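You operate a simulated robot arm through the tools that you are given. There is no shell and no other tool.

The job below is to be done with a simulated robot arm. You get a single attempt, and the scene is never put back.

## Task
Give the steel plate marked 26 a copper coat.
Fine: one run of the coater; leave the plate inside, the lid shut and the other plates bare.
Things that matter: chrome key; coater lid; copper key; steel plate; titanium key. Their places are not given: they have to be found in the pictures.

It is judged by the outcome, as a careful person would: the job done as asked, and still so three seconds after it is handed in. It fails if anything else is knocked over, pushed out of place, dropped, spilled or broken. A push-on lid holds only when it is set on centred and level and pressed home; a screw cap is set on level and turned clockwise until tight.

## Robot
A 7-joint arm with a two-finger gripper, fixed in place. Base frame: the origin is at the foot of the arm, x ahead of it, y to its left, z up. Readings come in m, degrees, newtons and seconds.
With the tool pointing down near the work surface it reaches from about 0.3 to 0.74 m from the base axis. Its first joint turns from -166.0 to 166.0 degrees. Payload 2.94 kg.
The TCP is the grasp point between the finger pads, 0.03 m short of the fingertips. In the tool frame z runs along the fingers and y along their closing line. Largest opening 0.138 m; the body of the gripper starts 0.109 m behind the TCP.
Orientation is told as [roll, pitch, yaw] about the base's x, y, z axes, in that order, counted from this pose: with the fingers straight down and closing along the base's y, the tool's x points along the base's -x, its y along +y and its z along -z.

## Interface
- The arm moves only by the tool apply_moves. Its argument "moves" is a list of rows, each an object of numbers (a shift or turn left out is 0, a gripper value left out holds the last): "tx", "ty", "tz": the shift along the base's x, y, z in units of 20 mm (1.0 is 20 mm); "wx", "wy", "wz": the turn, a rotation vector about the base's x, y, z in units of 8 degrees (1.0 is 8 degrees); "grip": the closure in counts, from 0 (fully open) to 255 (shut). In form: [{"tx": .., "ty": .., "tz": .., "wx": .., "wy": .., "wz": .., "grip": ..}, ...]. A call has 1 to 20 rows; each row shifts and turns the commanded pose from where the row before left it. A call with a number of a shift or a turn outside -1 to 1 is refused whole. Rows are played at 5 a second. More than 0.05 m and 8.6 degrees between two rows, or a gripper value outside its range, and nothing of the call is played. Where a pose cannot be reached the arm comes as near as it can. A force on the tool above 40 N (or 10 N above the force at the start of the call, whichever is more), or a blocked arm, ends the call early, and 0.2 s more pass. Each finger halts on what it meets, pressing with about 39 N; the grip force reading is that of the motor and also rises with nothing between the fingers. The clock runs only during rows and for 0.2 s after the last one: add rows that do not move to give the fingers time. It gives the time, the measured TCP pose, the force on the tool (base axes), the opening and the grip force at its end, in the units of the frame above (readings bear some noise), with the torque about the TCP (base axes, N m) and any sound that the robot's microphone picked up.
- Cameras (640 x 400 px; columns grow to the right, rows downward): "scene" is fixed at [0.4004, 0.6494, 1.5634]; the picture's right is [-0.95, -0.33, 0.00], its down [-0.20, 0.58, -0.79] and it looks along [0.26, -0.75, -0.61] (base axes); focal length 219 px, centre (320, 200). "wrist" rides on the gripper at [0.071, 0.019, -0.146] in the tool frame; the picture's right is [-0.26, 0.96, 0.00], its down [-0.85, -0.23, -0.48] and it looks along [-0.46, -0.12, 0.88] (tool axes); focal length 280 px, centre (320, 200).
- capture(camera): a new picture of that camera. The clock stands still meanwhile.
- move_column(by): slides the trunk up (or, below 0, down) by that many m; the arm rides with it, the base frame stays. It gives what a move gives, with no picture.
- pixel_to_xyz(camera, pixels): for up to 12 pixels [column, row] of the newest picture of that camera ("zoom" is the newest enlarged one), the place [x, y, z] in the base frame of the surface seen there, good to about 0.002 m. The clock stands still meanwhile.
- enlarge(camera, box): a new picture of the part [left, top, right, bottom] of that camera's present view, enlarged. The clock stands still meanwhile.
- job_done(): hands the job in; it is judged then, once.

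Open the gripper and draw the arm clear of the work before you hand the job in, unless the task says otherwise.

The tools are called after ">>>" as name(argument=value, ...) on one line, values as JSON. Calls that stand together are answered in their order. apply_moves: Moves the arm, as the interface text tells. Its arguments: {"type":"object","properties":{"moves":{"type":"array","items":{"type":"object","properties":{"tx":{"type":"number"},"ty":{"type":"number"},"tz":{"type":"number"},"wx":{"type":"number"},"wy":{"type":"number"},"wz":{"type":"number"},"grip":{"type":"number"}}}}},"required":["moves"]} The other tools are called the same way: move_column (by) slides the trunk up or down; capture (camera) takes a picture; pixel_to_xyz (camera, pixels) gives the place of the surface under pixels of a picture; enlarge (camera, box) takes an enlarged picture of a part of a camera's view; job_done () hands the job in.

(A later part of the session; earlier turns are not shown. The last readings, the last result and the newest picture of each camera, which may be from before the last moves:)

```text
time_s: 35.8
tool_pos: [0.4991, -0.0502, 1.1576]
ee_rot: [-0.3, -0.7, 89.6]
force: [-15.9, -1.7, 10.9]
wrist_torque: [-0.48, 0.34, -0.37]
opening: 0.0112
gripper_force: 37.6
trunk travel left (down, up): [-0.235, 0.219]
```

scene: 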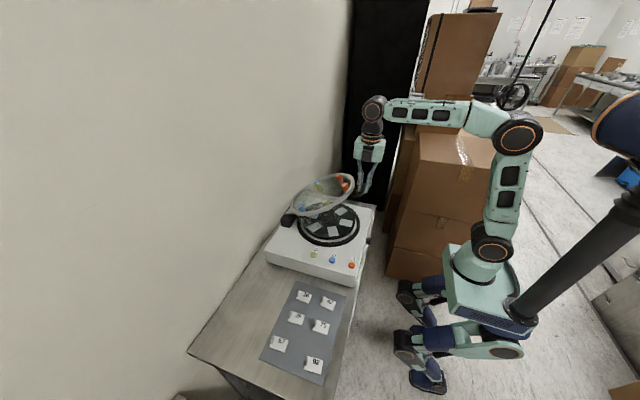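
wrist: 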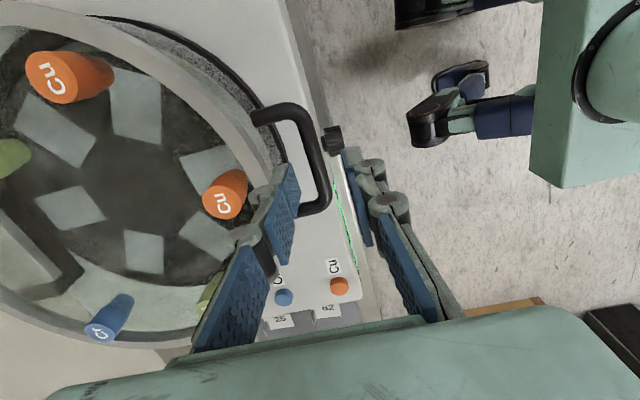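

Force is mostly radial (about 19 N outward), so I correct slightly outward and continue along the refined arc (radius ≈0.36).

>>> apply_moves(moves=[{"tx": 0.45, "tz": 0.64}, {"tx": 0.45, "tz": 0.64}, {"tx": 0.55, "tz": 0.56}, {"tx": 0.55, "tz": 0.56}, {"tx": 0.6, "tz": 0.505}, {"tx": 0.6, "tz": 0.505}, {}])

>>> capture(camera="scene")

```text
time_s: 37.4
tool_pos: [0.5485, -0.0509, 1.2102]
ee_rot: [-0.1, -0.6, 89.7]
force: [-0.1, 2.9, -0.8]
wrist_torque: [0.43, -0.01, -0.39]
opening: 0.0113
gripper_force: 38.0
out of reach, approached as far as the arm can: row 5, 6
trunk travel left (down, up): [-0.235, 0.219]
```

```text
taken
```

scene: 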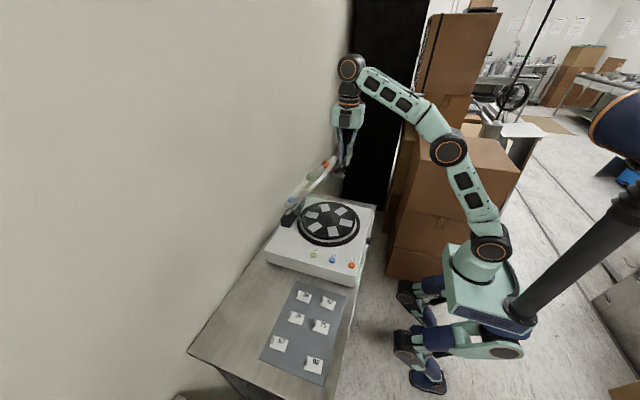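

The lid is open about 45° and the arm is near its outer reach. I tilt the tool forward in place (keeping the bar fixed) to win reach.

>>> apply_moves(moves=[{"wy": -0.5, "tx": -0.06}, {"wy": -0.5, "tx": -0.06}, {"wy": -0.5, "tx": -0.06}, {"wy": -0.5, "tx": -0.06}, {"wy": -0.5, "tx": -0.06}, {}])

```text
time_s: 38.8
tool_pos: [0.5435, -0.0504, 1.2109]
ee_rot: [-20.1, -0.6, 89.8]
force: [1.4, -0.3, -5.6]
wrist_torque: [-0.16, 0.04, -0.14]
opening: 0.0112
gripper_force: 38.4
trunk travel left (down, up): [-0.235, 0.219]
```

Tilt done with low force. I continue along the arc, tilting a little further as I go.

>>> apply_moves(moves=[{"tx": 0.59, "tz": 0.48, "wy": -0.3}, {"tx": 0.59, "tz": 0.48, "wy": -0.3}, {"tx": 0.63, "tz": 0.42, "wy": -0.3}, {"tx": 0.63, "tz": 0.42, "wy": -0.3}, {}])

```text
time_s: 40.0
tool_pos: [0.5924, -0.0503, 1.2474]
ee_rot: [-29.8, -0.6, 90.1]
force: [-2.0, -0.6, -0.9]
wrist_torque: [-0.05, 0.06, 0.22]
opening: 0.0112
gripper_force: 38.6
trunk travel left (down, up): [-0.235, 0.219]
```

Forces are tiny and the lid is at about 55°. I continue.

>>> apply_moves(moves=[{"tx": 0.66, "tz": 0.36, "wy": -0.3}, {"tx": 0.66, "tz": 0.36, "wy": -0.3}, {"tx": 0.69, "tz": 0.3, "wy": -0.3}, {"tx": 0.69, "tz": 0.3, "wy": -0.3}, {"tx": 0.72, "tz": 0.24, "wy": -0.3}, {"tx": 0.72, "tz": 0.24, "wy": -0.3}, {}])

>>> capture(camera="scene")

```text
time_s: 41.6
tool_pos: [0.675, -0.0501, 1.2816]
ee_rot: [-44.0, -0.6, 90.1]
force: [-0.7, 1.4, -9.4]
wrist_torque: [-0.27, 0.25, 0.64]
opening: 0.0113
gripper_force: 38.1
trunk travel left (down, up): [-0.235, 0.219]
```

```text
taken
```

scene: 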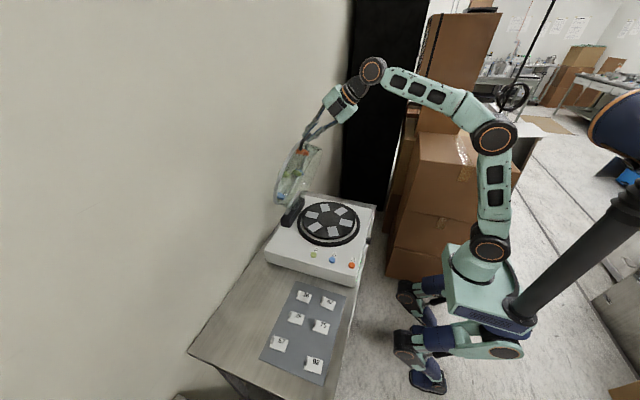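

Lid at ~71°. I continue gently past vertical, watching for a stop.

>>> apply_moves(moves=[{"tx": 0.74, "tz": 0.12, "wy": -0.2}, {"tx": 0.74, "tz": 0.12, "wy": -0.2}, {"tx": 0.75, "tz": 0.09, "wy": -0.2}, {"tx": 0.75, "tz": 0.09, "wy": -0.2}, {}])

>>> enlarge(camera="scene", box=[250, 60, 400, 250])

```text
time_s: 42.8
tool_pos: [0.7348, -0.0512, 1.2884]
ee_rot: [-50.4, -0.6, 90.4]
force: [-0.4, 0.9, -10.6]
wrist_torque: [-0.43, 0.23, 0.8]
opening: 0.0114
gripper_force: 39.0
trunk travel left (down, up): [-0.235, 0.219]
```

```text
2.11 times, centred on (325, 155) of scene
```

zoom: 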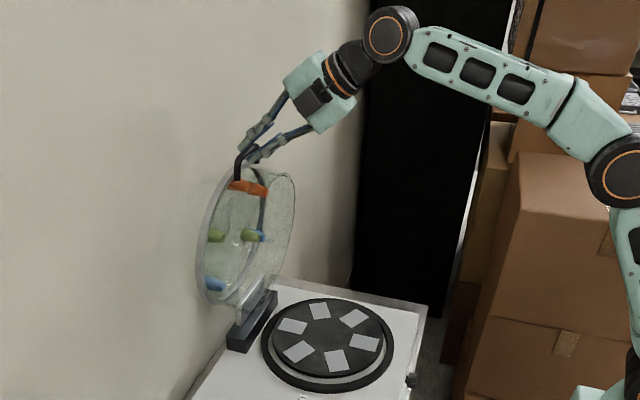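

Lid at ~81° and still free. I go on about 10° more to pass the balance point.

>>> apply_moves(moves=[{"tx": 0.75, "tz": 0.0}, {"tx": 0.75, "tz": 0.0}, {"tx": 0.6, "tz": -0.05}, {}])

>>> enlarge(camera="scene", box=[250, 60, 400, 250])

```text
time_s: 43.8
tool_pos: [0.7765, -0.0513, 1.2897]
ee_rot: [-50.5, -0.7, 90.3]
force: [1.1, 0.4, -6.3]
wrist_torque: [-0.55, 0.09, 0.71]
opening: 0.0115
gripper_force: 38.7
trunk travel left (down, up): [-0.235, 0.219]
```

```text
2.11 times, centred on (325, 155) of scene
```

zoom: 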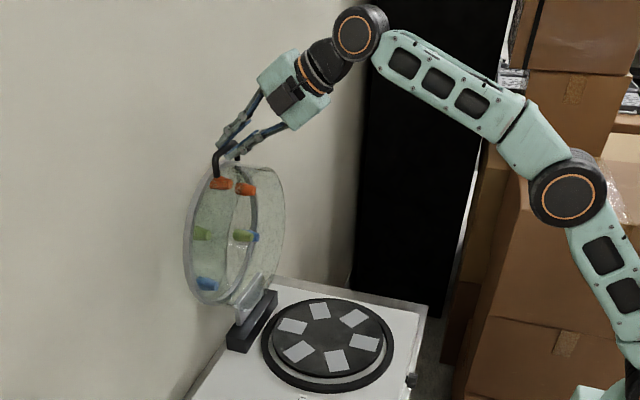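

Lid at ~87°, with the force now slightly pulling back (+x). I nudge it on toward its rest.

>>> apply_moves(moves=[{"tx": 0.4, "tz": -0.03}, {"tx": 0.4, "tz": -0.03}, {}])

>>> apply_moves(moves=[{"tx": 0.3, "tz": -0.05}, {}])

```text
time_s: 44.6
tool_pos: [0.7927, -0.0507, 1.289]
ee_rot: [-50.6, -0.6, 90.4]
force: [1.1, -1.7, -2.5]
wrist_torque: [-0.46, 0.06, 0.79]
opening: 0.0113
gripper_force: 38.2
trunk travel left (down, up): [-0.235, 0.219]
```

```text
time_s: 45.2
tool_pos: [0.7934, -0.0508, 1.289]
ee_rot: [-51.0, -0.6, 90.5]
force: [0.9, -2.3, 7.2]
wrist_torque: [-0.61, -0.11, 0.63]
opening: 0.0113
gripper_force: 38.2
out of reach, approached as far as the arm can: row 1
trunk travel left (down, up): [-0.235, 0.219]
```

The lid stands at about 90°, past its balance. I open the fingers a little — they still straddle the bar — to see whether it stays.

>>> apply_moves(moves=[{"grip": 215}, {"grip": 195}, {}, {}, {}])

>>> enlarge(camera="scene", box=[260, 60, 380, 220])

>>> capture(camera="wrist")

```text
time_s: 46.4
tool_pos: [0.7938, -0.0494, 1.2849]
ee_rot: [-50.5, -0.6, 90.3]
force: [-0.8, 0.4, 0.1]
wrist_torque: [0.01, 0.04, -0.01]
opening: 0.0326
gripper_force: 0.1
trunk travel left (down, up): [-0.235, 0.219]
```

```text
2.50 times, centred on (320, 140) of scene
```

zoom: 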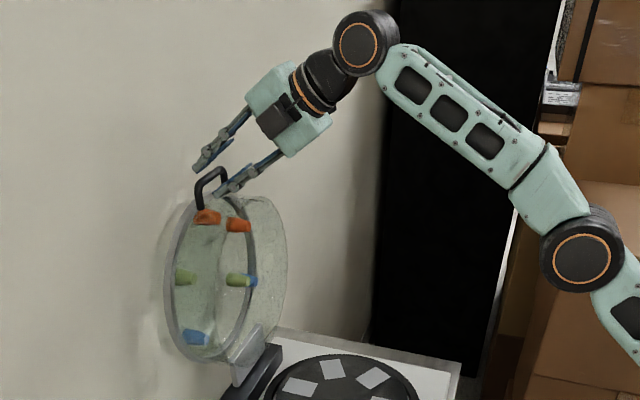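

```text
taken
```

wrist: 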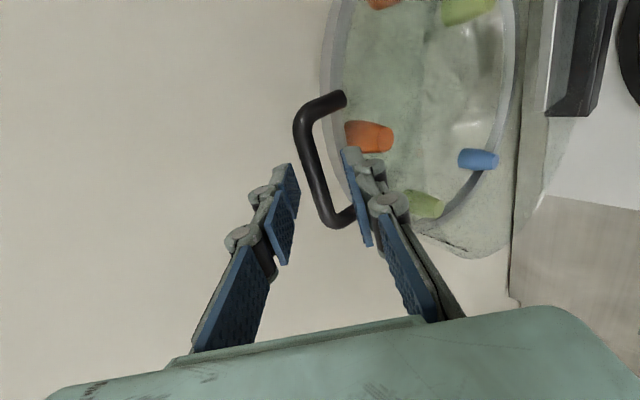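

The lid stays up by itself with no force on the fingers. I withdraw straight back along the tool's axis.

>>> apply_moves(moves=[{"tx": -0.38, "tz": 0.32}, {"tx": -0.38, "tz": 0.32}, {"tx": -0.77, "tz": 0.63}, {"tx": -0.77, "tz": 0.63}, {"tx": -0.77, "tz": 0.63}, {"tx": -0.9}, {"tx": -0.9}, {"tx": -0.9, "wy": 0.5}, {"tx": -0.9, "wy": 0.9}, {"tx": -0.9, "wy": 0.9}, {"tx": -0.9, "wy": 0.9}, {"tx": -0.9, "wy": 0.9}, {"wy": 0.9}, {"wy": 0.9}, {"wy": 0.4}, {}])

>>> capture(camera="wrist")

>>> capture(camera="scene")

```text
time_s: 49.8
tool_pos: [0.5851, -0.0543, 1.3078]
ee_rot: [-21.3, -0.8, 90.1]
force: [0.0, 0.7, 0.3]
wrist_torque: [-0.01, 0.0, 0.0]
opening: 0.0327
gripper_force: 0.0
out of reach, approached as far as the arm can: row 10, 11, 12, 13, 14, 15
trunk travel left (down, up): [-0.235, 0.219]
```

```text
taken
```

wrist: 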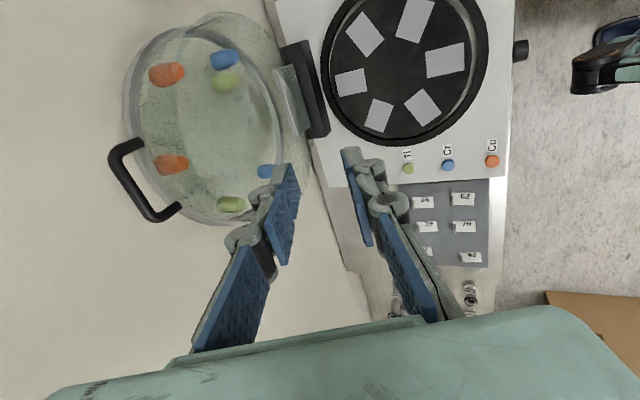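

```text
taken
```

scene: 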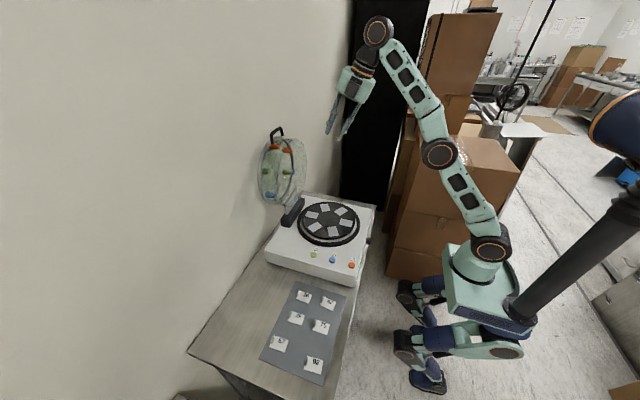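

The lid stands open by the wall and the pads are exposed. I measure pads in this view before moving.

>>> enlarge(camera="wrist", box=[310, 0, 500, 150])

>>> enlarge(camera="scene", box=[290, 190, 370, 250])

>>> enlarge(camera="scene", box=[240, 110, 340, 220])

```text
2.67 times, centred on (405, 75) of wrist
```

zoom: 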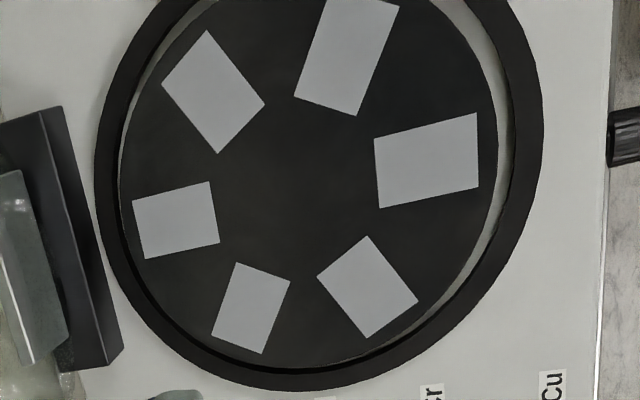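

```text
6.67 times, centred on (330, 220) of scene
```

zoom: 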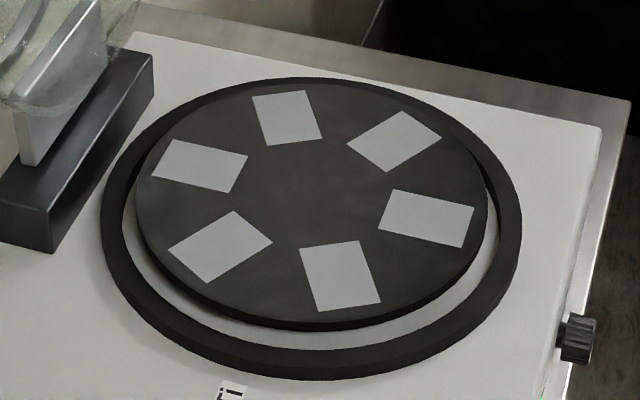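

```text
3.64 times, centred on (290, 165) of scene
```

zoom: 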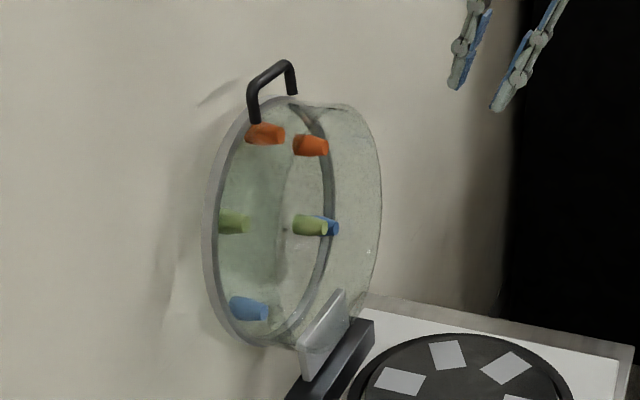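

Pads are flat marked rectangles on the platen; pad A is the one at (428,218) of the enlarged view. I measure the corners of A and F.

>>> enlarge(camera="scene", box=[290, 190, 370, 250])

>>> pixel_to_xyz(camera="zoom", pixels=[[394, 193], [471, 208], [460, 246], [381, 230], [428, 218], [404, 114], [438, 138], [390, 168], [350, 147], [310, 207], [140, 220], [486, 210]])

```text
6.67 times, centred on (330, 220) of scene
```

zoom: 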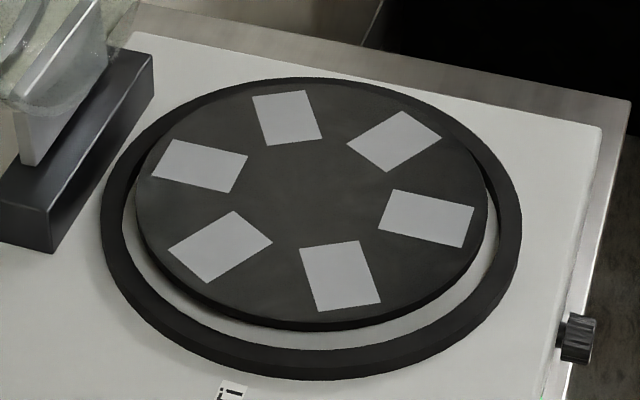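

```text
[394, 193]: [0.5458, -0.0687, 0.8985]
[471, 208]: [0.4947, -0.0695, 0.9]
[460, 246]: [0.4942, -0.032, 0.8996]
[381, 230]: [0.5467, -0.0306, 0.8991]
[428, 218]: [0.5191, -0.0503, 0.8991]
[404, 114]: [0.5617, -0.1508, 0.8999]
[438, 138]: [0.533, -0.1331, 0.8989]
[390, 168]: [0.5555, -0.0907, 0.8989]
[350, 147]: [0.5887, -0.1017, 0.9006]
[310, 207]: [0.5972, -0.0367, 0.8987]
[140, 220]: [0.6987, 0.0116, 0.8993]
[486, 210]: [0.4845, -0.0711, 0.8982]
```

Pad A is centred at (0.520,-0.050), 52×38 mm, aligned with x — the same orientation as plate 26. I now move over plate 26 with the tool upright.

>>> apply_moves(moves=[{"tz": -0.9}, {"tz": -0.9, "tx": -0.3}, {"tz": -0.9, "tx": -0.3}, {"ty": 0.9, "tz": -0.7}, {"ty": 0.9, "tz": -0.7}, {"ty": 0.9, "tz": -0.7}, {"ty": 0.9, "tz": -0.7}, {"ty": 0.9, "tz": -0.7}, {"ty": 0.9, "tz": -0.7}, {"ty": 0.9, "tz": -0.7}, {"ty": 0.9, "tz": -0.7}, {"ty": 0.9, "tz": -0.7}, {"ty": 0.9, "tz": -0.7}, {"ty": 0.9, "tz": -0.7}, {"ty": 0.9}, {"ty": 0.9}, {"ty": 0.9, "tx": 0.3}, {"ty": 0.9, "tx": 0.3}, {}])

>>> capture(camera="wrist")

>>> capture(camera="scene")

```text
time_s: 53.8
tool_pos: [0.5851, 0.2183, 1.0987]
ee_rot: [-21.3, -0.8, 90.1]
force: [0.2, -0.6, 0.8]
wrist_torque: [-0.03, -0.01, 0.01]
opening: 0.0327
gripper_force: 0.1
trunk travel left (down, up): [-0.235, 0.219]
```

```text
taken
```

wrist: 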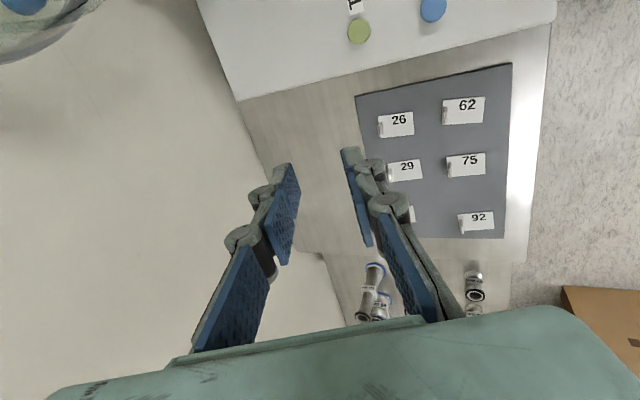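

```text
taken
```

scene: 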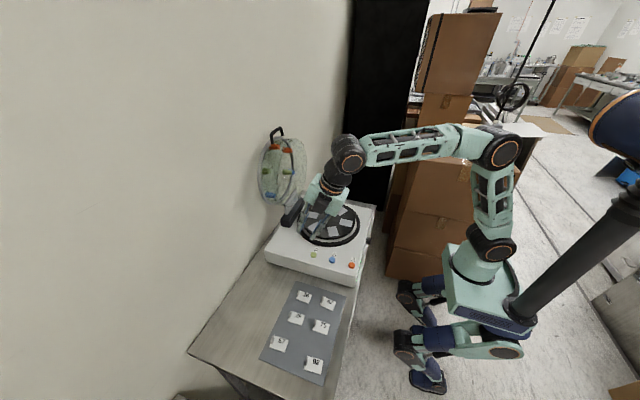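

The tool is still tilted 21°; I level it and centre over plate 26's tab.

>>> apply_moves(moves=[{"wy": 0.9, "ty": 0.7, "tz": -0.5}, {"wy": 0.9, "ty": 0.7, "tz": -0.5}, {"wy": 0.87, "ty": 0.7, "tz": -0.5}, {"ty": 0.4, "tx": 0.5, "tz": -0.5}, {"ty": 0.4, "tx": 0.6, "tz": -0.5}, {}])

>>> capture(camera="wrist")

```text
time_s: 55.2
tool_pos: [0.6072, 0.273, 1.0493]
ee_rot: [0.1, -0.5, 89.7]
force: [0.0, 0.4, -0.1]
wrist_torque: [-0.03, -0.02, 0.0]
opening: 0.0324
gripper_force: 0.1
trunk travel left (down, up): [-0.235, 0.219]
```

```text
taken
```

wrist: 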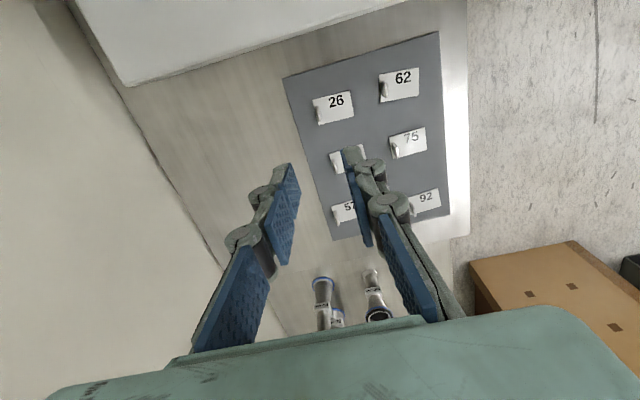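

The tool is upright above plate 26, seen at (335,107). I enlarge and measure its corners and tab.

>>> enlarge(camera="wrist", box=[290, 75, 370, 135])

>>> pixel_to_xyz(camera="wrist", pixels=[[335, 110], [317, 113], [316, 106], [318, 119]])

```text
6.67 times, centred on (330, 105) of wrist
```

zoom: 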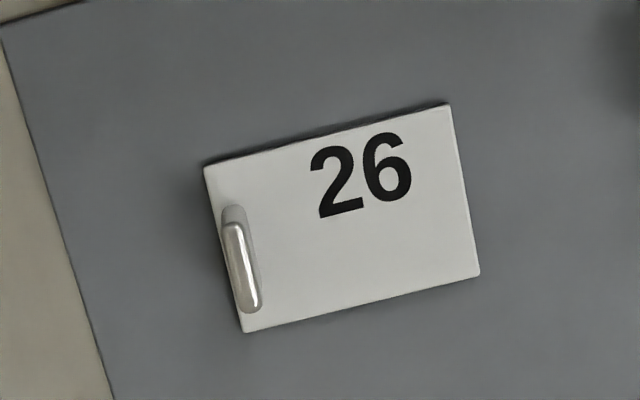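

```text
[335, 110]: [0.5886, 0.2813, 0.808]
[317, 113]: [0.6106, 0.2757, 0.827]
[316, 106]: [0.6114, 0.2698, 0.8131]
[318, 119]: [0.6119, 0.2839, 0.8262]
```

>>> pixel_to_xyz(camera="zoom", pixels=[[208, 168], [446, 108], [477, 272], [247, 328], [235, 225], [255, 305], [245, 265], [228, 225], [262, 300], [234, 208], [345, 215], [300, 260]])

```text
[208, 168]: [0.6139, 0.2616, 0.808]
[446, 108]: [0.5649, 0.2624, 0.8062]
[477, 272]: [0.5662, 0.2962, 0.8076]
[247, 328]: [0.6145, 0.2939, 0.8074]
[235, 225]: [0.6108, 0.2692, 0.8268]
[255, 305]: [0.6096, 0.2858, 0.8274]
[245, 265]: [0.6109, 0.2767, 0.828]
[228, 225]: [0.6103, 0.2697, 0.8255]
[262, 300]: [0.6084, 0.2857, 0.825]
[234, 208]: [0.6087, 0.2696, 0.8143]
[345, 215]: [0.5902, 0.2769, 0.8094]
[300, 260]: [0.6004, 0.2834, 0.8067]
```

Plate 26: centre (0.590,0.279), tab at (0.610,0.2775), top z 0.828. I descend to just above the tab first.

>>> apply_moves(moves=[{"tx": 0.15, "ty": 0.22, "tz": -0.9}, {"tz": -0.9}, {"tz": -0.9}, {"tz": -0.9}, {"tz": -0.9}, {"tz": -0.9}, {"tz": -0.9}, {"tz": -0.9}, {"tz": -0.9}, {}])

>>> capture(camera="wrist")

>>> enlarge(camera="scene", box=[270, 250, 350, 320])

```text
time_s: 57.4
tool_pos: [0.6094, 0.2787, 0.8876]
ee_rot: [-0.1, -0.7, 89.7]
force: [-1.0, 1.1, -0.5]
wrist_torque: [0.01, 0.02, 0.02]
opening: 0.0327
gripper_force: 0.1
trunk travel left (down, up): [-0.235, 0.219]
```

```text
taken
```

wrist: 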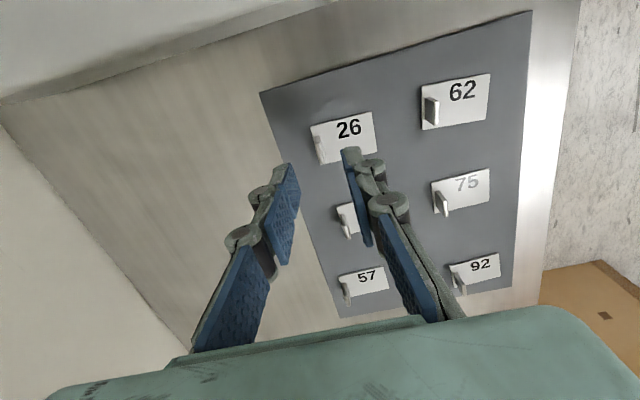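

```text
5.71 times, centred on (310, 285) of scene
```

zoom: 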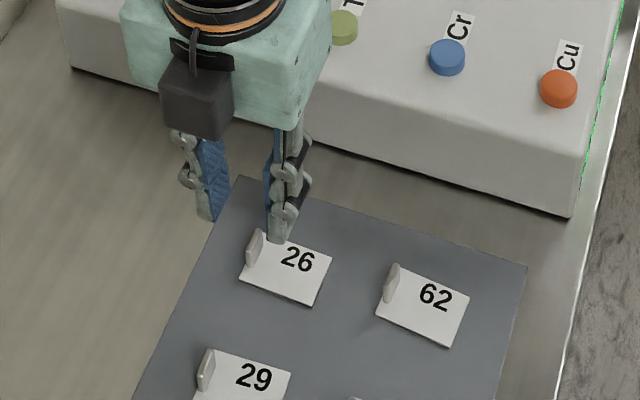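

Fingers are aligned above the tab. I descend the last 46 mm in small steps.

>>> apply_moves(moves=[{"tz": -0.5}, {"tz": -0.5}, {"tz": -0.5}, {"tz": -0.5}, {"tz": -0.25}, {}])

>>> enlarge(camera="wrist", box=[220, 90, 420, 290])

>>> enlarge(camera="scene", box=[280, 270, 340, 320])

```text
time_s: 58.8
tool_pos: [0.6095, 0.2793, 0.8417]
ee_rot: [0.0, -0.7, 89.7]
force: [0.4, 0.0, 0.3]
wrist_torque: [-0.01, -0.02, 0.01]
opening: 0.0323
gripper_force: 0.0
trunk travel left (down, up): [-0.235, 0.219]
```

```text
2.00 times, centred on (320, 190) of wrist
```

zoom: 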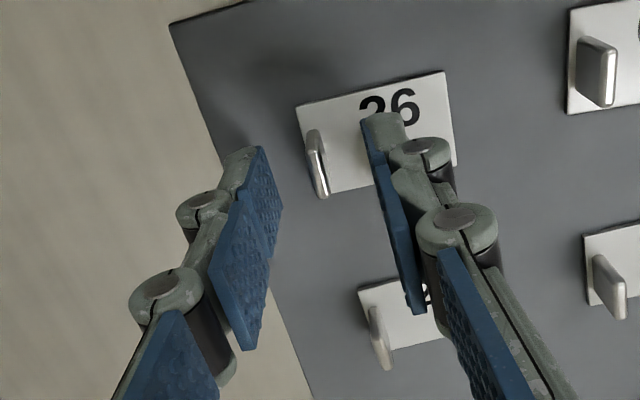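

```text
8.00 times, centred on (310, 295) of scene
```

zoom: 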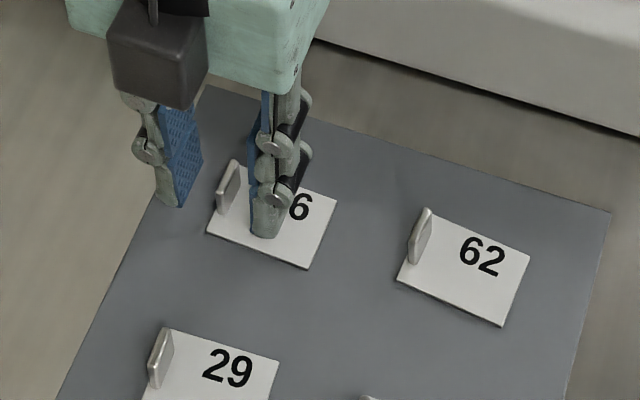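

Fingers straddle the tab. I close on it.

>>> apply_moves(moves=[{"grip": 220}, {"grip": 240}, {"grip": 255}, {}, {}])

>>> enlarge(camera="wrist", box=[220, 90, 420, 290])

```text
time_s: 60.0
tool_pos: [0.6097, 0.2794, 0.8428]
ee_rot: [0.0, -0.6, 89.7]
force: [0.5, 0.4, -0.5]
wrist_torque: [0.0, -0.02, 0.02]
opening: 0.0059
gripper_force: 32.5
trunk travel left (down, up): [-0.235, 0.219]
```

```text
2.00 times, centred on (320, 190) of wrist
```

zoom: 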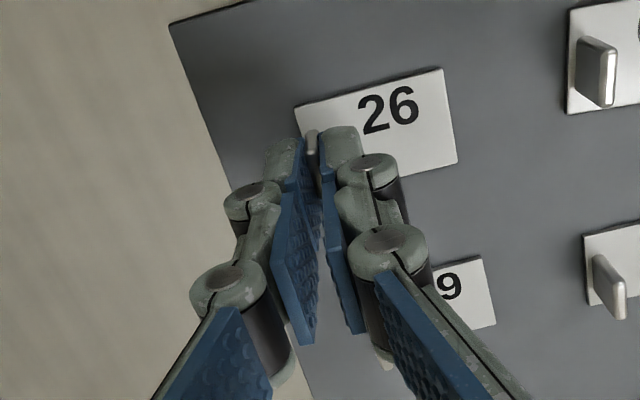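

The tab is held (opening 5.9 mm). I lift the plate and look.

>>> apply_moves(moves=[{"tz": 0.3}, {"tz": 0.6}, {"tz": 1}, {"tz": 1}, {"tz": 1}, {"tz": 1}, {"tz": 1}, {"tz": 1}, {"tz": 1}, {"tz": 1}, {}])

>>> capture(camera="wrist")

>>> enlarge(camera="scene", box=[260, 220, 360, 320])

```text
time_s: 62.4
tool_pos: [0.6113, 0.2778, 1.0199]
ee_rot: [0.0, -0.6, 89.7]
force: [0.6, 0.5, -0.5]
wrist_torque: [0.01, -0.02, -0.01]
opening: 0.0061
gripper_force: 33.2
trunk travel left (down, up): [-0.235, 0.219]
```

```text
taken
```

wrist: 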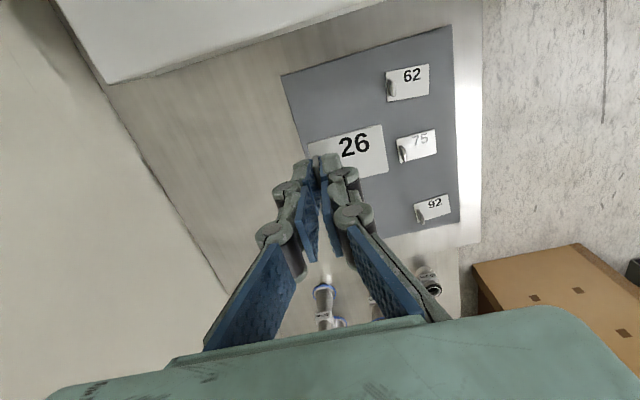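

```text
4.00 times, centred on (310, 270) of scene
```

zoom: 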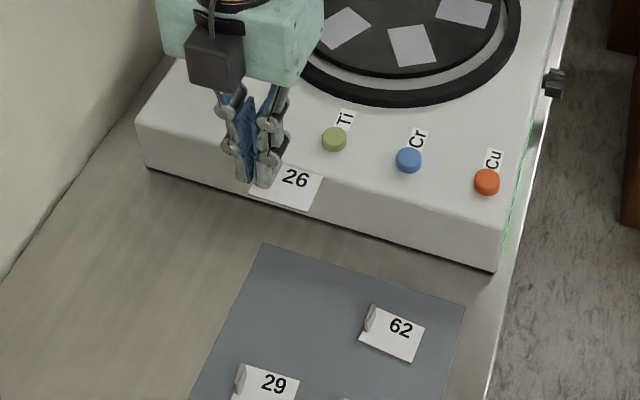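

The plate hangs level. I carry it over pad A at about 8 cm clearance.

>>> apply_moves(moves=[{"ty": -0.5, "tx": -0.1}, {"ty": -0.93, "tx": -0.2}, {"ty": -0.93, "tx": -0.2}, {"ty": -0.93, "tx": -0.2}, {"ty": -0.93, "tx": -0.2}, {"ty": -0.93, "tx": -0.2}, {"ty": -0.93, "tx": -0.2}, {"ty": -0.93, "tx": -0.2}, {"ty": -0.93, "tx": -0.2}, {"ty": -0.93, "tx": -0.2}, {"ty": -0.93, "tx": -0.2}, {"ty": -0.93, "tx": -0.2}, {"ty": -0.93, "tx": -0.2}, {"ty": -0.93, "tx": -0.2}, {"ty": -0.93, "tx": -0.2}, {"ty": -0.93, "tx": -0.2}, {"ty": -0.93, "tx": -0.2}, {"ty": -0.93, "tx": -0.2}, {"ty": -0.06, "tx": -0.06}, {}])

>>> capture(camera="wrist")

>>> capture(camera="scene")

```text
time_s: 66.6
tool_pos: [0.5382, -0.0476, 1.0221]
ee_rot: [0.0, -0.6, 89.8]
force: [0.0, -0.2, -0.3]
wrist_torque: [0.02, -0.02, 0.0]
opening: 0.0059
gripper_force: 32.4
trunk travel left (down, up): [-0.235, 0.219]
```

```text
taken
```

wrist: 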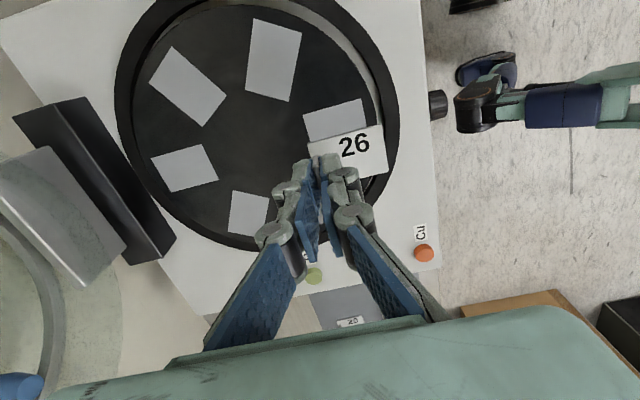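

```text
taken
```

scene: 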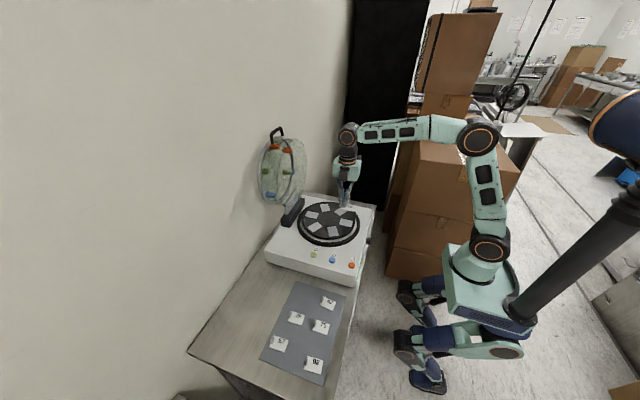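

The plate is above pad A (the pad edge is seen at (335,120)). I descend most of the way and check alignment.

>>> apply_moves(moves=[{"tz": -0.8, "tx": 0.09, "ty": -0.1}, {"tz": -0.8}, {"tz": -0.8}, {"tz": -0.7}, {}])

>>> capture(camera="wrist")

>>> enlarge(camera="scene", box=[300, 180, 380, 250])

```text
time_s: 67.8
tool_pos: [0.5423, -0.0493, 0.9586]
ee_rot: [0.0, -0.6, 89.7]
force: [-0.3, -0.5, 0.0]
wrist_torque: [0.01, 0.01, -0.01]
opening: 0.0059
gripper_force: 32.7
trunk travel left (down, up): [-0.235, 0.219]
```

```text
taken
```

wrist: 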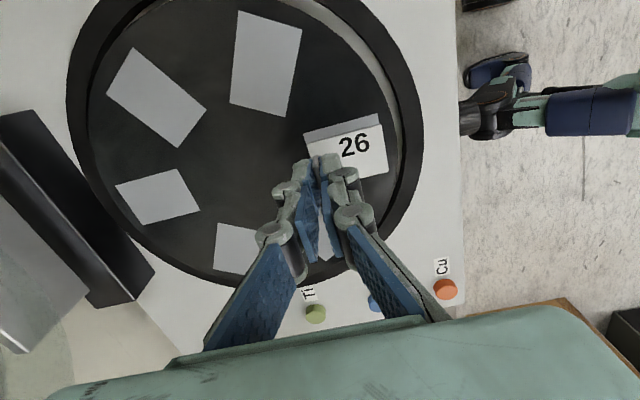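

```text
5.71 times, centred on (340, 215) of scene
```

zoom: 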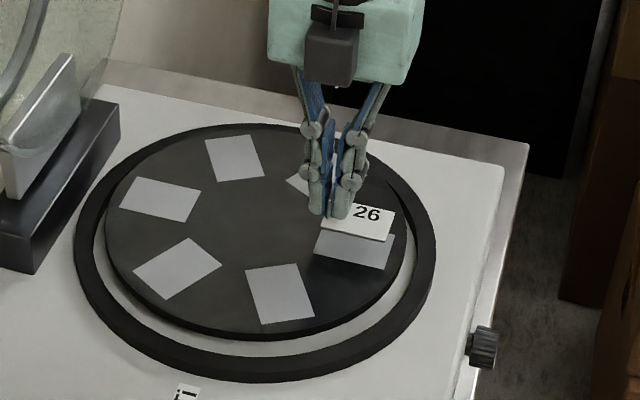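

I measure the held plate's visible corners against the pad's edges.

>>> enlarge(camera="wrist", box=[290, 100, 410, 190])

>>> pixel_to_xyz(camera="wrist", pixels=[[379, 129], [386, 171], [308, 142], [376, 117], [306, 133]])

```text
4.44 times, centred on (350, 145) of wrist
```

zoom: 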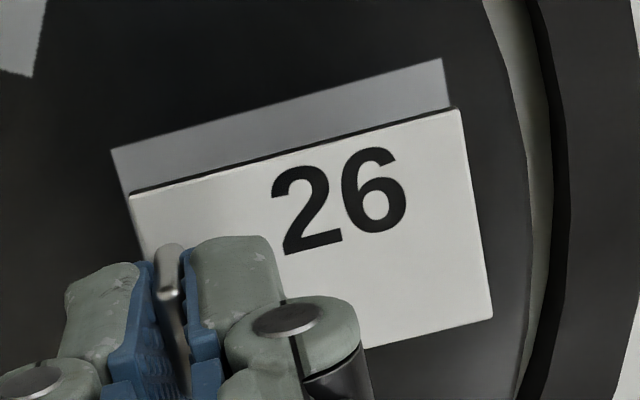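

```text
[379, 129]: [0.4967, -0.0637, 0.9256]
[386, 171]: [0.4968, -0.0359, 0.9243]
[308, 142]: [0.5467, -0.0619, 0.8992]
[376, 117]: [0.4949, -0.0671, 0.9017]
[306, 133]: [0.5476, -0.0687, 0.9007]
```

The plate's x 0.4965–0.546, y about -0.066…-0.034, is centred over the pad. I lower the last 2 cm gently until contact.

>>> apply_moves(moves=[{"tz": -0.3}, {"tz": -0.3}, {"tz": -0.2}, {"tz": -0.1}, {}])

>>> enlarge(camera="scene", box=[330, 190, 370, 230])

```text
time_s: 69.0
tool_pos: [0.5405, -0.0506, 0.9377]
ee_rot: [0.1, -0.6, 89.6]
force: [-1.4, 0.6, 0.2]
wrist_torque: [0.0, -0.01, -0.01]
opening: 0.0056
gripper_force: 33.1
trunk travel left (down, up): [-0.235, 0.219]
```

```text
10.00 times, centred on (350, 210) of scene
```

zoom: 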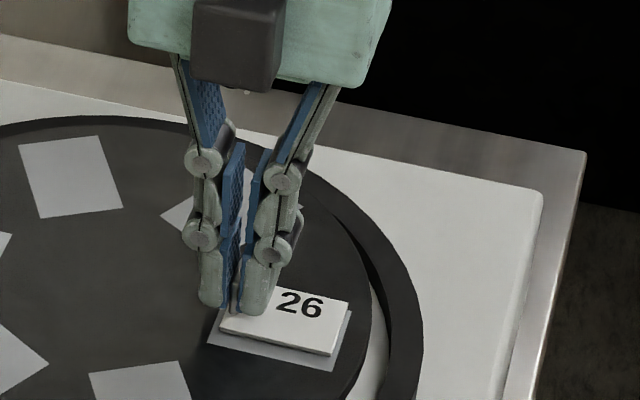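

No contact yet; I go down in 1 mm steps watching the vertical force.

>>> apply_moves(moves=[{"tz": -0.06}, {"tz": -0.06}, {}])

>>> apply_moves(moves=[{"tz": -0.06}, {}])

```text
time_s: 69.8
tool_pos: [0.5402, -0.0504, 0.9366]
ee_rot: [0.0, -0.7, 89.7]
force: [-0.1, -0.3, 0.2]
wrist_torque: [0.02, -0.05, -0.02]
opening: 0.0061
gripper_force: 33.0
trunk travel left (down, up): [-0.235, 0.219]
```

```text
time_s: 70.4
tool_pos: [0.5402, -0.0502, 0.9378]
ee_rot: [-0.1, -0.5, 89.7]
force: [1.1, 0.0, 5.6]
wrist_torque: [0.02, -0.03, -0.02]
opening: 0.0059
gripper_force: 33.0
trunk travel left (down, up): [-0.235, 0.219]
```

Contact felt (5.6 N). I open the fingers gently.

>>> apply_moves(moves=[{"grip": 235}, {"grip": 215}, {"grip": 195}, {}, {}])

>>> apply_moves(moves=[{"tz": 0.3}, {"tz": 0.6}, {"tz": 1}, {"tz": 1}, {"tz": 1}, {"tz": 1}, {"tz": 1}, {}])

>>> capture(camera="wrist")

>>> enlarge(camera="scene", box=[300, 180, 380, 250])

```text
time_s: 71.6
tool_pos: [0.5396, -0.0507, 0.9371]
ee_rot: [0.1, -0.6, 89.7]
force: [-0.2, -0.3, 0.5]
wrist_torque: [-0.01, 0.0, 0.02]
opening: 0.0324
gripper_force: 0.0
trunk travel left (down, up): [-0.235, 0.219]
```

```text
time_s: 73.4
tool_pos: [0.5398, -0.0494, 1.057]
ee_rot: [0.0, -0.6, 89.6]
force: [-0.4, 0.5, -0.5]
wrist_torque: [0.0, 0.0, 0.0]
opening: 0.0324
gripper_force: 0.1
trunk travel left (down, up): [-0.235, 0.219]
```

```text
taken
```

wrist: 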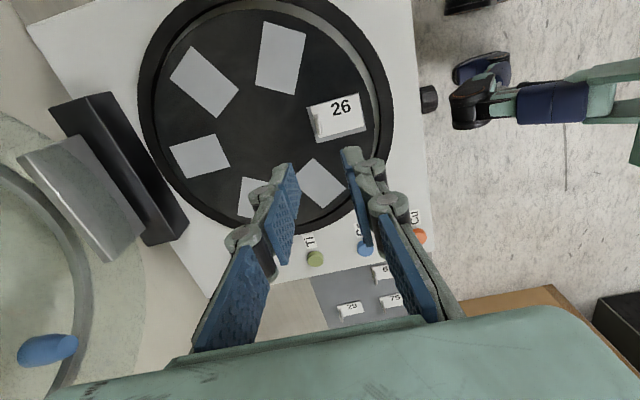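

```text
5.71 times, centred on (340, 215) of scene
```

zoom: 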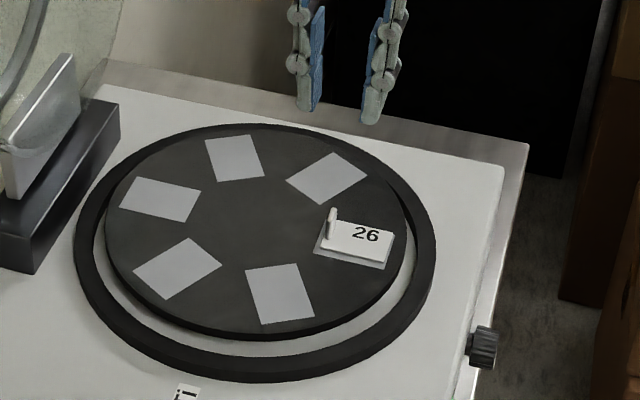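

Plate 26 lies flat on pad A, centred. Now I measure the handle of the open lid to grip it again for closing.

>>> enlarge(camera="scene", box=[250, 115, 320, 205])

>>> pixel_to_xyz(camera="scene", pixels=[[273, 134], [276, 130], [279, 128], [270, 138], [282, 130], [296, 175], [274, 170]])

```text
4.44 times, centred on (285, 160) of scene
```

zoom: 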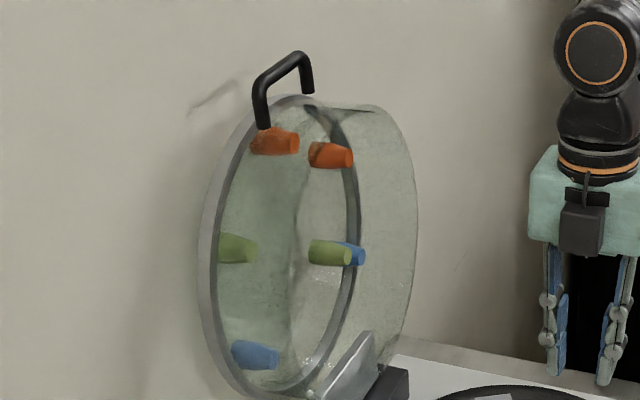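

```text
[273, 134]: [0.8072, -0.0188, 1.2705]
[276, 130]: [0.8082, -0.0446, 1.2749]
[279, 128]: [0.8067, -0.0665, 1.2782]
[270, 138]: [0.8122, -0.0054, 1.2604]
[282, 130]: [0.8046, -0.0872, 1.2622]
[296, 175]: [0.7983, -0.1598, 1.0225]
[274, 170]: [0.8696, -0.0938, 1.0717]
```

The handle is still at x≈0.807, z≈1.272, as I left it. I retrace: tilt to -50° and rise to the pre-grasp point.

>>> apply_moves(moves=[{"wy": -0.9, "tz": 0.8}, {"wy": -0.9, "tz": 0.8}, {"wy": -0.9, "tz": 0.8}, {"wy": -0.9, "tz": 0.8}, {"wy": -0.9, "tz": 0.8}, {"wy": -0.9, "tz": 0.8}, {"wy": -0.9, "tz": 0.8}, {}])

```text
time_s: 75.0
tool_pos: [0.5575, -0.0545, 1.0815]
ee_rot: [-40.9, -2.7, 90.0]
force: [0.1, -0.3, -0.2]
wrist_torque: [0.0, 0.0, 0.0]
opening: 0.0324
gripper_force: 0.2
trunk travel left (down, up): [-0.235, 0.219]
stopped in row 8: the arm was blocked; the commanded pose is now the measured one
```

The wrist hit its limit close in; I move up and outward first, then finish the tilt.

>>> apply_moves(moves=[{"tx": 0.3, "tz": 1}, {"tx": 0.3, "tz": 1}, {"tx": 0.3, "tz": 1}, {"tx": 0.3, "tz": 1}, {"tx": 0.3, "tz": 1}, {"tx": 0.3, "tz": 1}, {"tx": 0.5, "tz": 1}, {}])

```text
time_s: 76.8
tool_pos: [0.6049, -0.0538, 1.224]
ee_rot: [-41.0, -2.7, 90.0]
force: [0.4, 0.3, -0.5]
wrist_torque: [-0.01, 0.02, -0.02]
opening: 0.0323
gripper_force: 0.0
trunk travel left (down, up): [-0.235, 0.219]
```

I finish the tilt while moving to the pre-grasp point.

>>> apply_moves(moves=[{"tx": 0.9, "tz": 0.8, "wy": -0.2, "wx": -0.13}, {"tx": 0.9, "tz": 0.8, "wy": -0.2, "wx": -0.13}, {"tx": 0.9, "tz": 0.8, "wy": -0.2}, {"tx": 0.9, "tz": 0.8, "wy": -0.2}, {"tx": 0.9, "tz": 0.8, "wy": -0.2, "ty": 0.1}, {"tx": 0.9, "tz": 0.8, "wy": -0.19, "ty": 0.1}, {"tx": 0.9, "tz": 0.8}, {}])

>>> capture(camera="wrist")

>>> enlarge(camera="scene", box=[250, 60, 370, 200])

```text
time_s: 78.6
tool_pos: [0.7286, -0.0494, 1.3342]
ee_rot: [-50.6, -0.6, 90.0]
force: [0.3, -0.8, -0.6]
wrist_torque: [-0.01, 0.0, 0.03]
opening: 0.0325
gripper_force: 0.0
trunk travel left (down, up): [-0.235, 0.219]
```

```text
taken
```

wrist: 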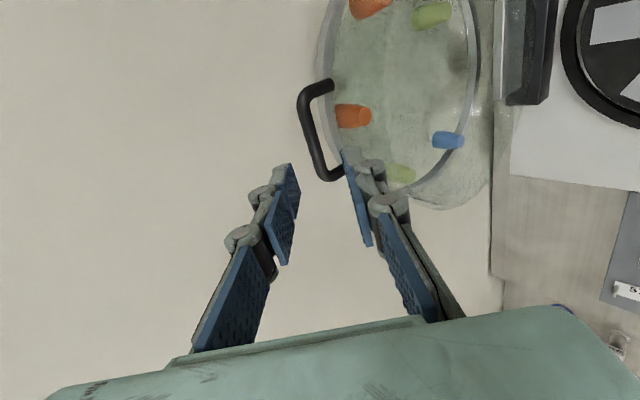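

```text
2.86 times, centred on (310, 130) of scene
```

zoom: 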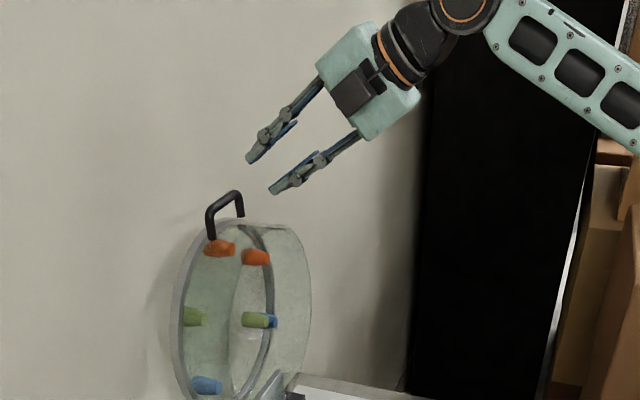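

Pre-grasp pose reached. I slide in along the tool's axis so the bar comes between the pads.

>>> apply_moves(moves=[{"tx": 0.65, "tz": -0.45}, {"tx": 0.65, "tz": -0.45}, {"tx": 0.65, "tz": -0.5}, {"tx": 0.65, "tz": -0.53}, {"tx": 0.65, "tz": -0.53}, {}])

>>> capture(camera="wrist")

>>> enlarge(camera="scene", box=[250, 90, 330, 180])

```text
time_s: 80.0
tool_pos: [0.7937, -0.0524, 1.285]
ee_rot: [-50.5, -0.6, 90.1]
force: [-0.3, -0.5, 0.3]
wrist_torque: [0.03, 0.0, 0.02]
opening: 0.0325
gripper_force: 0.0
trunk travel left (down, up): [-0.235, 0.219]
```

```text
taken
```

wrist: 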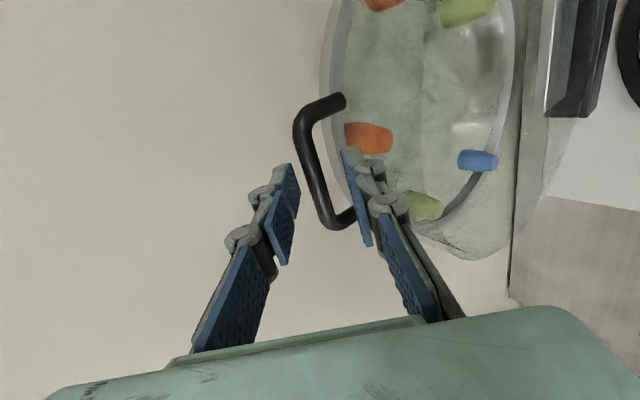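

```text
4.44 times, centred on (290, 135) of scene
```

zoom: 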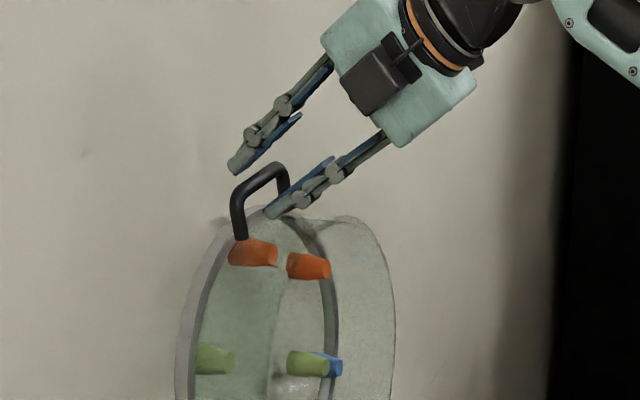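

The view matches the release view exactly. I close on the bar.

>>> apply_moves(moves=[{"grip": 220}, {"grip": 240}, {"grip": 255}, {}, {}])

```text
time_s: 81.2
tool_pos: [0.7925, -0.0518, 1.2875]
ee_rot: [-50.7, -0.4, 90.1]
force: [3.5, -0.8, 9.0]
wrist_torque: [-0.79, -0.25, 0.47]
opening: 0.0114
gripper_force: 38.7
trunk travel left (down, up): [-0.235, 0.219]
```

Gripped. I retrace the arc backwards, starting to bring the lid forward past its balance.

>>> apply_moves(moves=[{"tx": -0.7, "tz": 0.0}, {"tx": -0.75, "tz": 0.05}, {"tx": -0.75, "tz": 0.0}, {"tx": -0.75, "tz": -0.03}, {"tx": -0.75, "tz": -0.09, "wy": 0.2}, {"tx": -0.75, "tz": -0.09, "wy": 0.2}, {"tx": -0.74, "tz": -0.12, "wy": 0.2}, {"tx": -0.74, "tz": -0.12, "wy": 0.2}, {}])

```text
time_s: 83.2
tool_pos: [0.673, -0.052, 1.2765]
ee_rot: [-43.9, -0.6, 90.0]
force: [-2.0, -3.9, 0.4]
wrist_torque: [-0.8, 0.03, 0.23]
opening: 0.011
gripper_force: 37.9
trunk travel left (down, up): [-0.235, 0.219]
```

Smooth. I continue down the arc.

>>> apply_moves(moves=[{"tx": -0.72, "tz": -0.22, "wy": 0.3}, {"tx": -0.72, "tz": -0.24, "wy": 0.3}, {"tx": -0.69, "tz": -0.29, "wy": 0.3}, {"tx": -0.69, "tz": -0.29, "wy": 0.3}, {"tx": -0.66, "tz": -0.35, "wy": 0.3}, {"tx": -0.66, "tz": -0.35, "wy": 0.3}, {}])

>>> apply_moves(moves=[{"tx": -0.62, "tz": -0.42, "wy": 0.3}, {"tx": -0.62, "tz": -0.42, "wy": 0.3}, {"tx": -0.58, "tz": -0.47, "wy": 0.3}, {"tx": -0.58, "tz": -0.47, "wy": 0.3}, {}])

```text
time_s: 84.8
tool_pos: [0.5905, -0.0505, 1.2445]
ee_rot: [-29.6, -0.6, 89.7]
force: [-0.2, -3.6, 0.4]
wrist_torque: [-0.17, -0.03, 0.23]
opening: 0.0109
gripper_force: 38.1
trunk travel left (down, up): [-0.235, 0.219]
```

```text
time_s: 86.0
tool_pos: [0.5448, -0.0509, 1.2078]
ee_rot: [-20.0, -0.6, 89.8]
force: [1.4, -3.5, -1.8]
wrist_torque: [0.07, -0.05, 0.04]
opening: 0.0107
gripper_force: 38.3
trunk travel left (down, up): [-0.235, 0.219]
```

Half closed with low force. I continue the arc while bringing the tool back upright.

>>> apply_moves(moves=[{"tx": -0.54, "tz": -0.54, "wy": 0.3}, {"tx": -0.54, "tz": -0.54, "wy": 0.3}, {"tx": -0.49, "tz": -0.59, "wy": 0.3}, {"tx": -0.49, "tz": -0.59, "wy": 0.3}, {}])

>>> apply_moves(moves=[{"tx": -0.44, "tz": -0.63, "wy": 0.3}, {"tx": -0.44, "tz": -0.63, "wy": 0.3}, {"tx": -0.38, "tz": -0.67, "wy": 0.3}, {"tx": -0.38, "tz": -0.67, "wy": 0.3}, {}])

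```text
time_s: 87.2
tool_pos: [0.503, -0.0516, 1.1626]
ee_rot: [-10.5, -0.5, 89.7]
force: [0.1, -1.8, -0.3]
wrist_torque: [0.3, -0.08, -0.21]
opening: 0.011
gripper_force: 37.8
trunk travel left (down, up): [-0.235, 0.219]
```

```text
time_s: 88.4
tool_pos: [0.4707, -0.0517, 1.1098]
ee_rot: [-0.9, -0.6, 89.6]
force: [3.3, 0.1, -2.7]
wrist_torque: [0.17, -0.07, -0.42]
opening: 0.0109
gripper_force: 37.6
trunk travel left (down, up): [-0.235, 0.219]
```

Back at the 27° position, matching my earlier readings. I now lower with the trunk in small steps, shifting x in between, as on the way up.

>>> apply_moves(moves=[{"tx": -0.2}, {}])

>>> move_column(by=-0.015)

>>> apply_moves(moves=[{"tx": -0.2}, {"tx": -0.18}, {}])

>>> move_column(by=-0.015)

>>> apply_moves(moves=[{"tx": -0.2}, {"tx": -0.15}, {}])

```text
time_s: 89.0
tool_pos: [0.4697, -0.0511, 1.1097]
ee_rot: [-0.9, -0.3, 89.6]
force: [19.2, 0.6, -10.4]
wrist_torque: [0.08, -0.35, -0.44]
opening: 0.0111
gripper_force: 38.3
trunk travel left (down, up): [-0.235, 0.219]
```

```text
time_s: 89.7
tool_pos: [0.4626, -0.0513, 1.0963]
ee_rot: [-0.6, -0.5, 89.6]
force: [-10.1, 2.0, 0.8]
wrist_torque: [0.24, 0.22, -0.46]
opening: 0.0109
gripper_force: 37.9
trunk travel left (down, up): [-0.22, 0.234]
```

```text
time_s: 90.5
tool_pos: [0.4618, -0.0515, 1.0944]
ee_rot: [-1.1, -0.3, 89.6]
force: [13.5, 1.1, -6.9]
wrist_torque: [-0.06, -0.31, -0.45]
opening: 0.0109
gripper_force: 37.7
trunk travel left (down, up): [-0.22, 0.234]
```

```text
time_s: 91.1
tool_pos: [0.4551, -0.0513, 1.0806]
ee_rot: [-0.7, -0.4, 89.6]
force: [-13.9, 2.2, 1.5]
wrist_torque: [0.18, 0.28, -0.4]
opening: 0.0108
gripper_force: 38.2
trunk travel left (down, up): [-0.205, 0.249]
```

```text
time_s: 91.9
tool_pos: [0.4554, -0.0513, 1.0797]
ee_rot: [-1.0, -0.4, 89.6]
force: [14.0, -1.6, -6.4]
wrist_torque: [-0.15, -0.31, -0.43]
opening: 0.0109
gripper_force: 37.6
trunk travel left (down, up): [-0.205, 0.249]
```

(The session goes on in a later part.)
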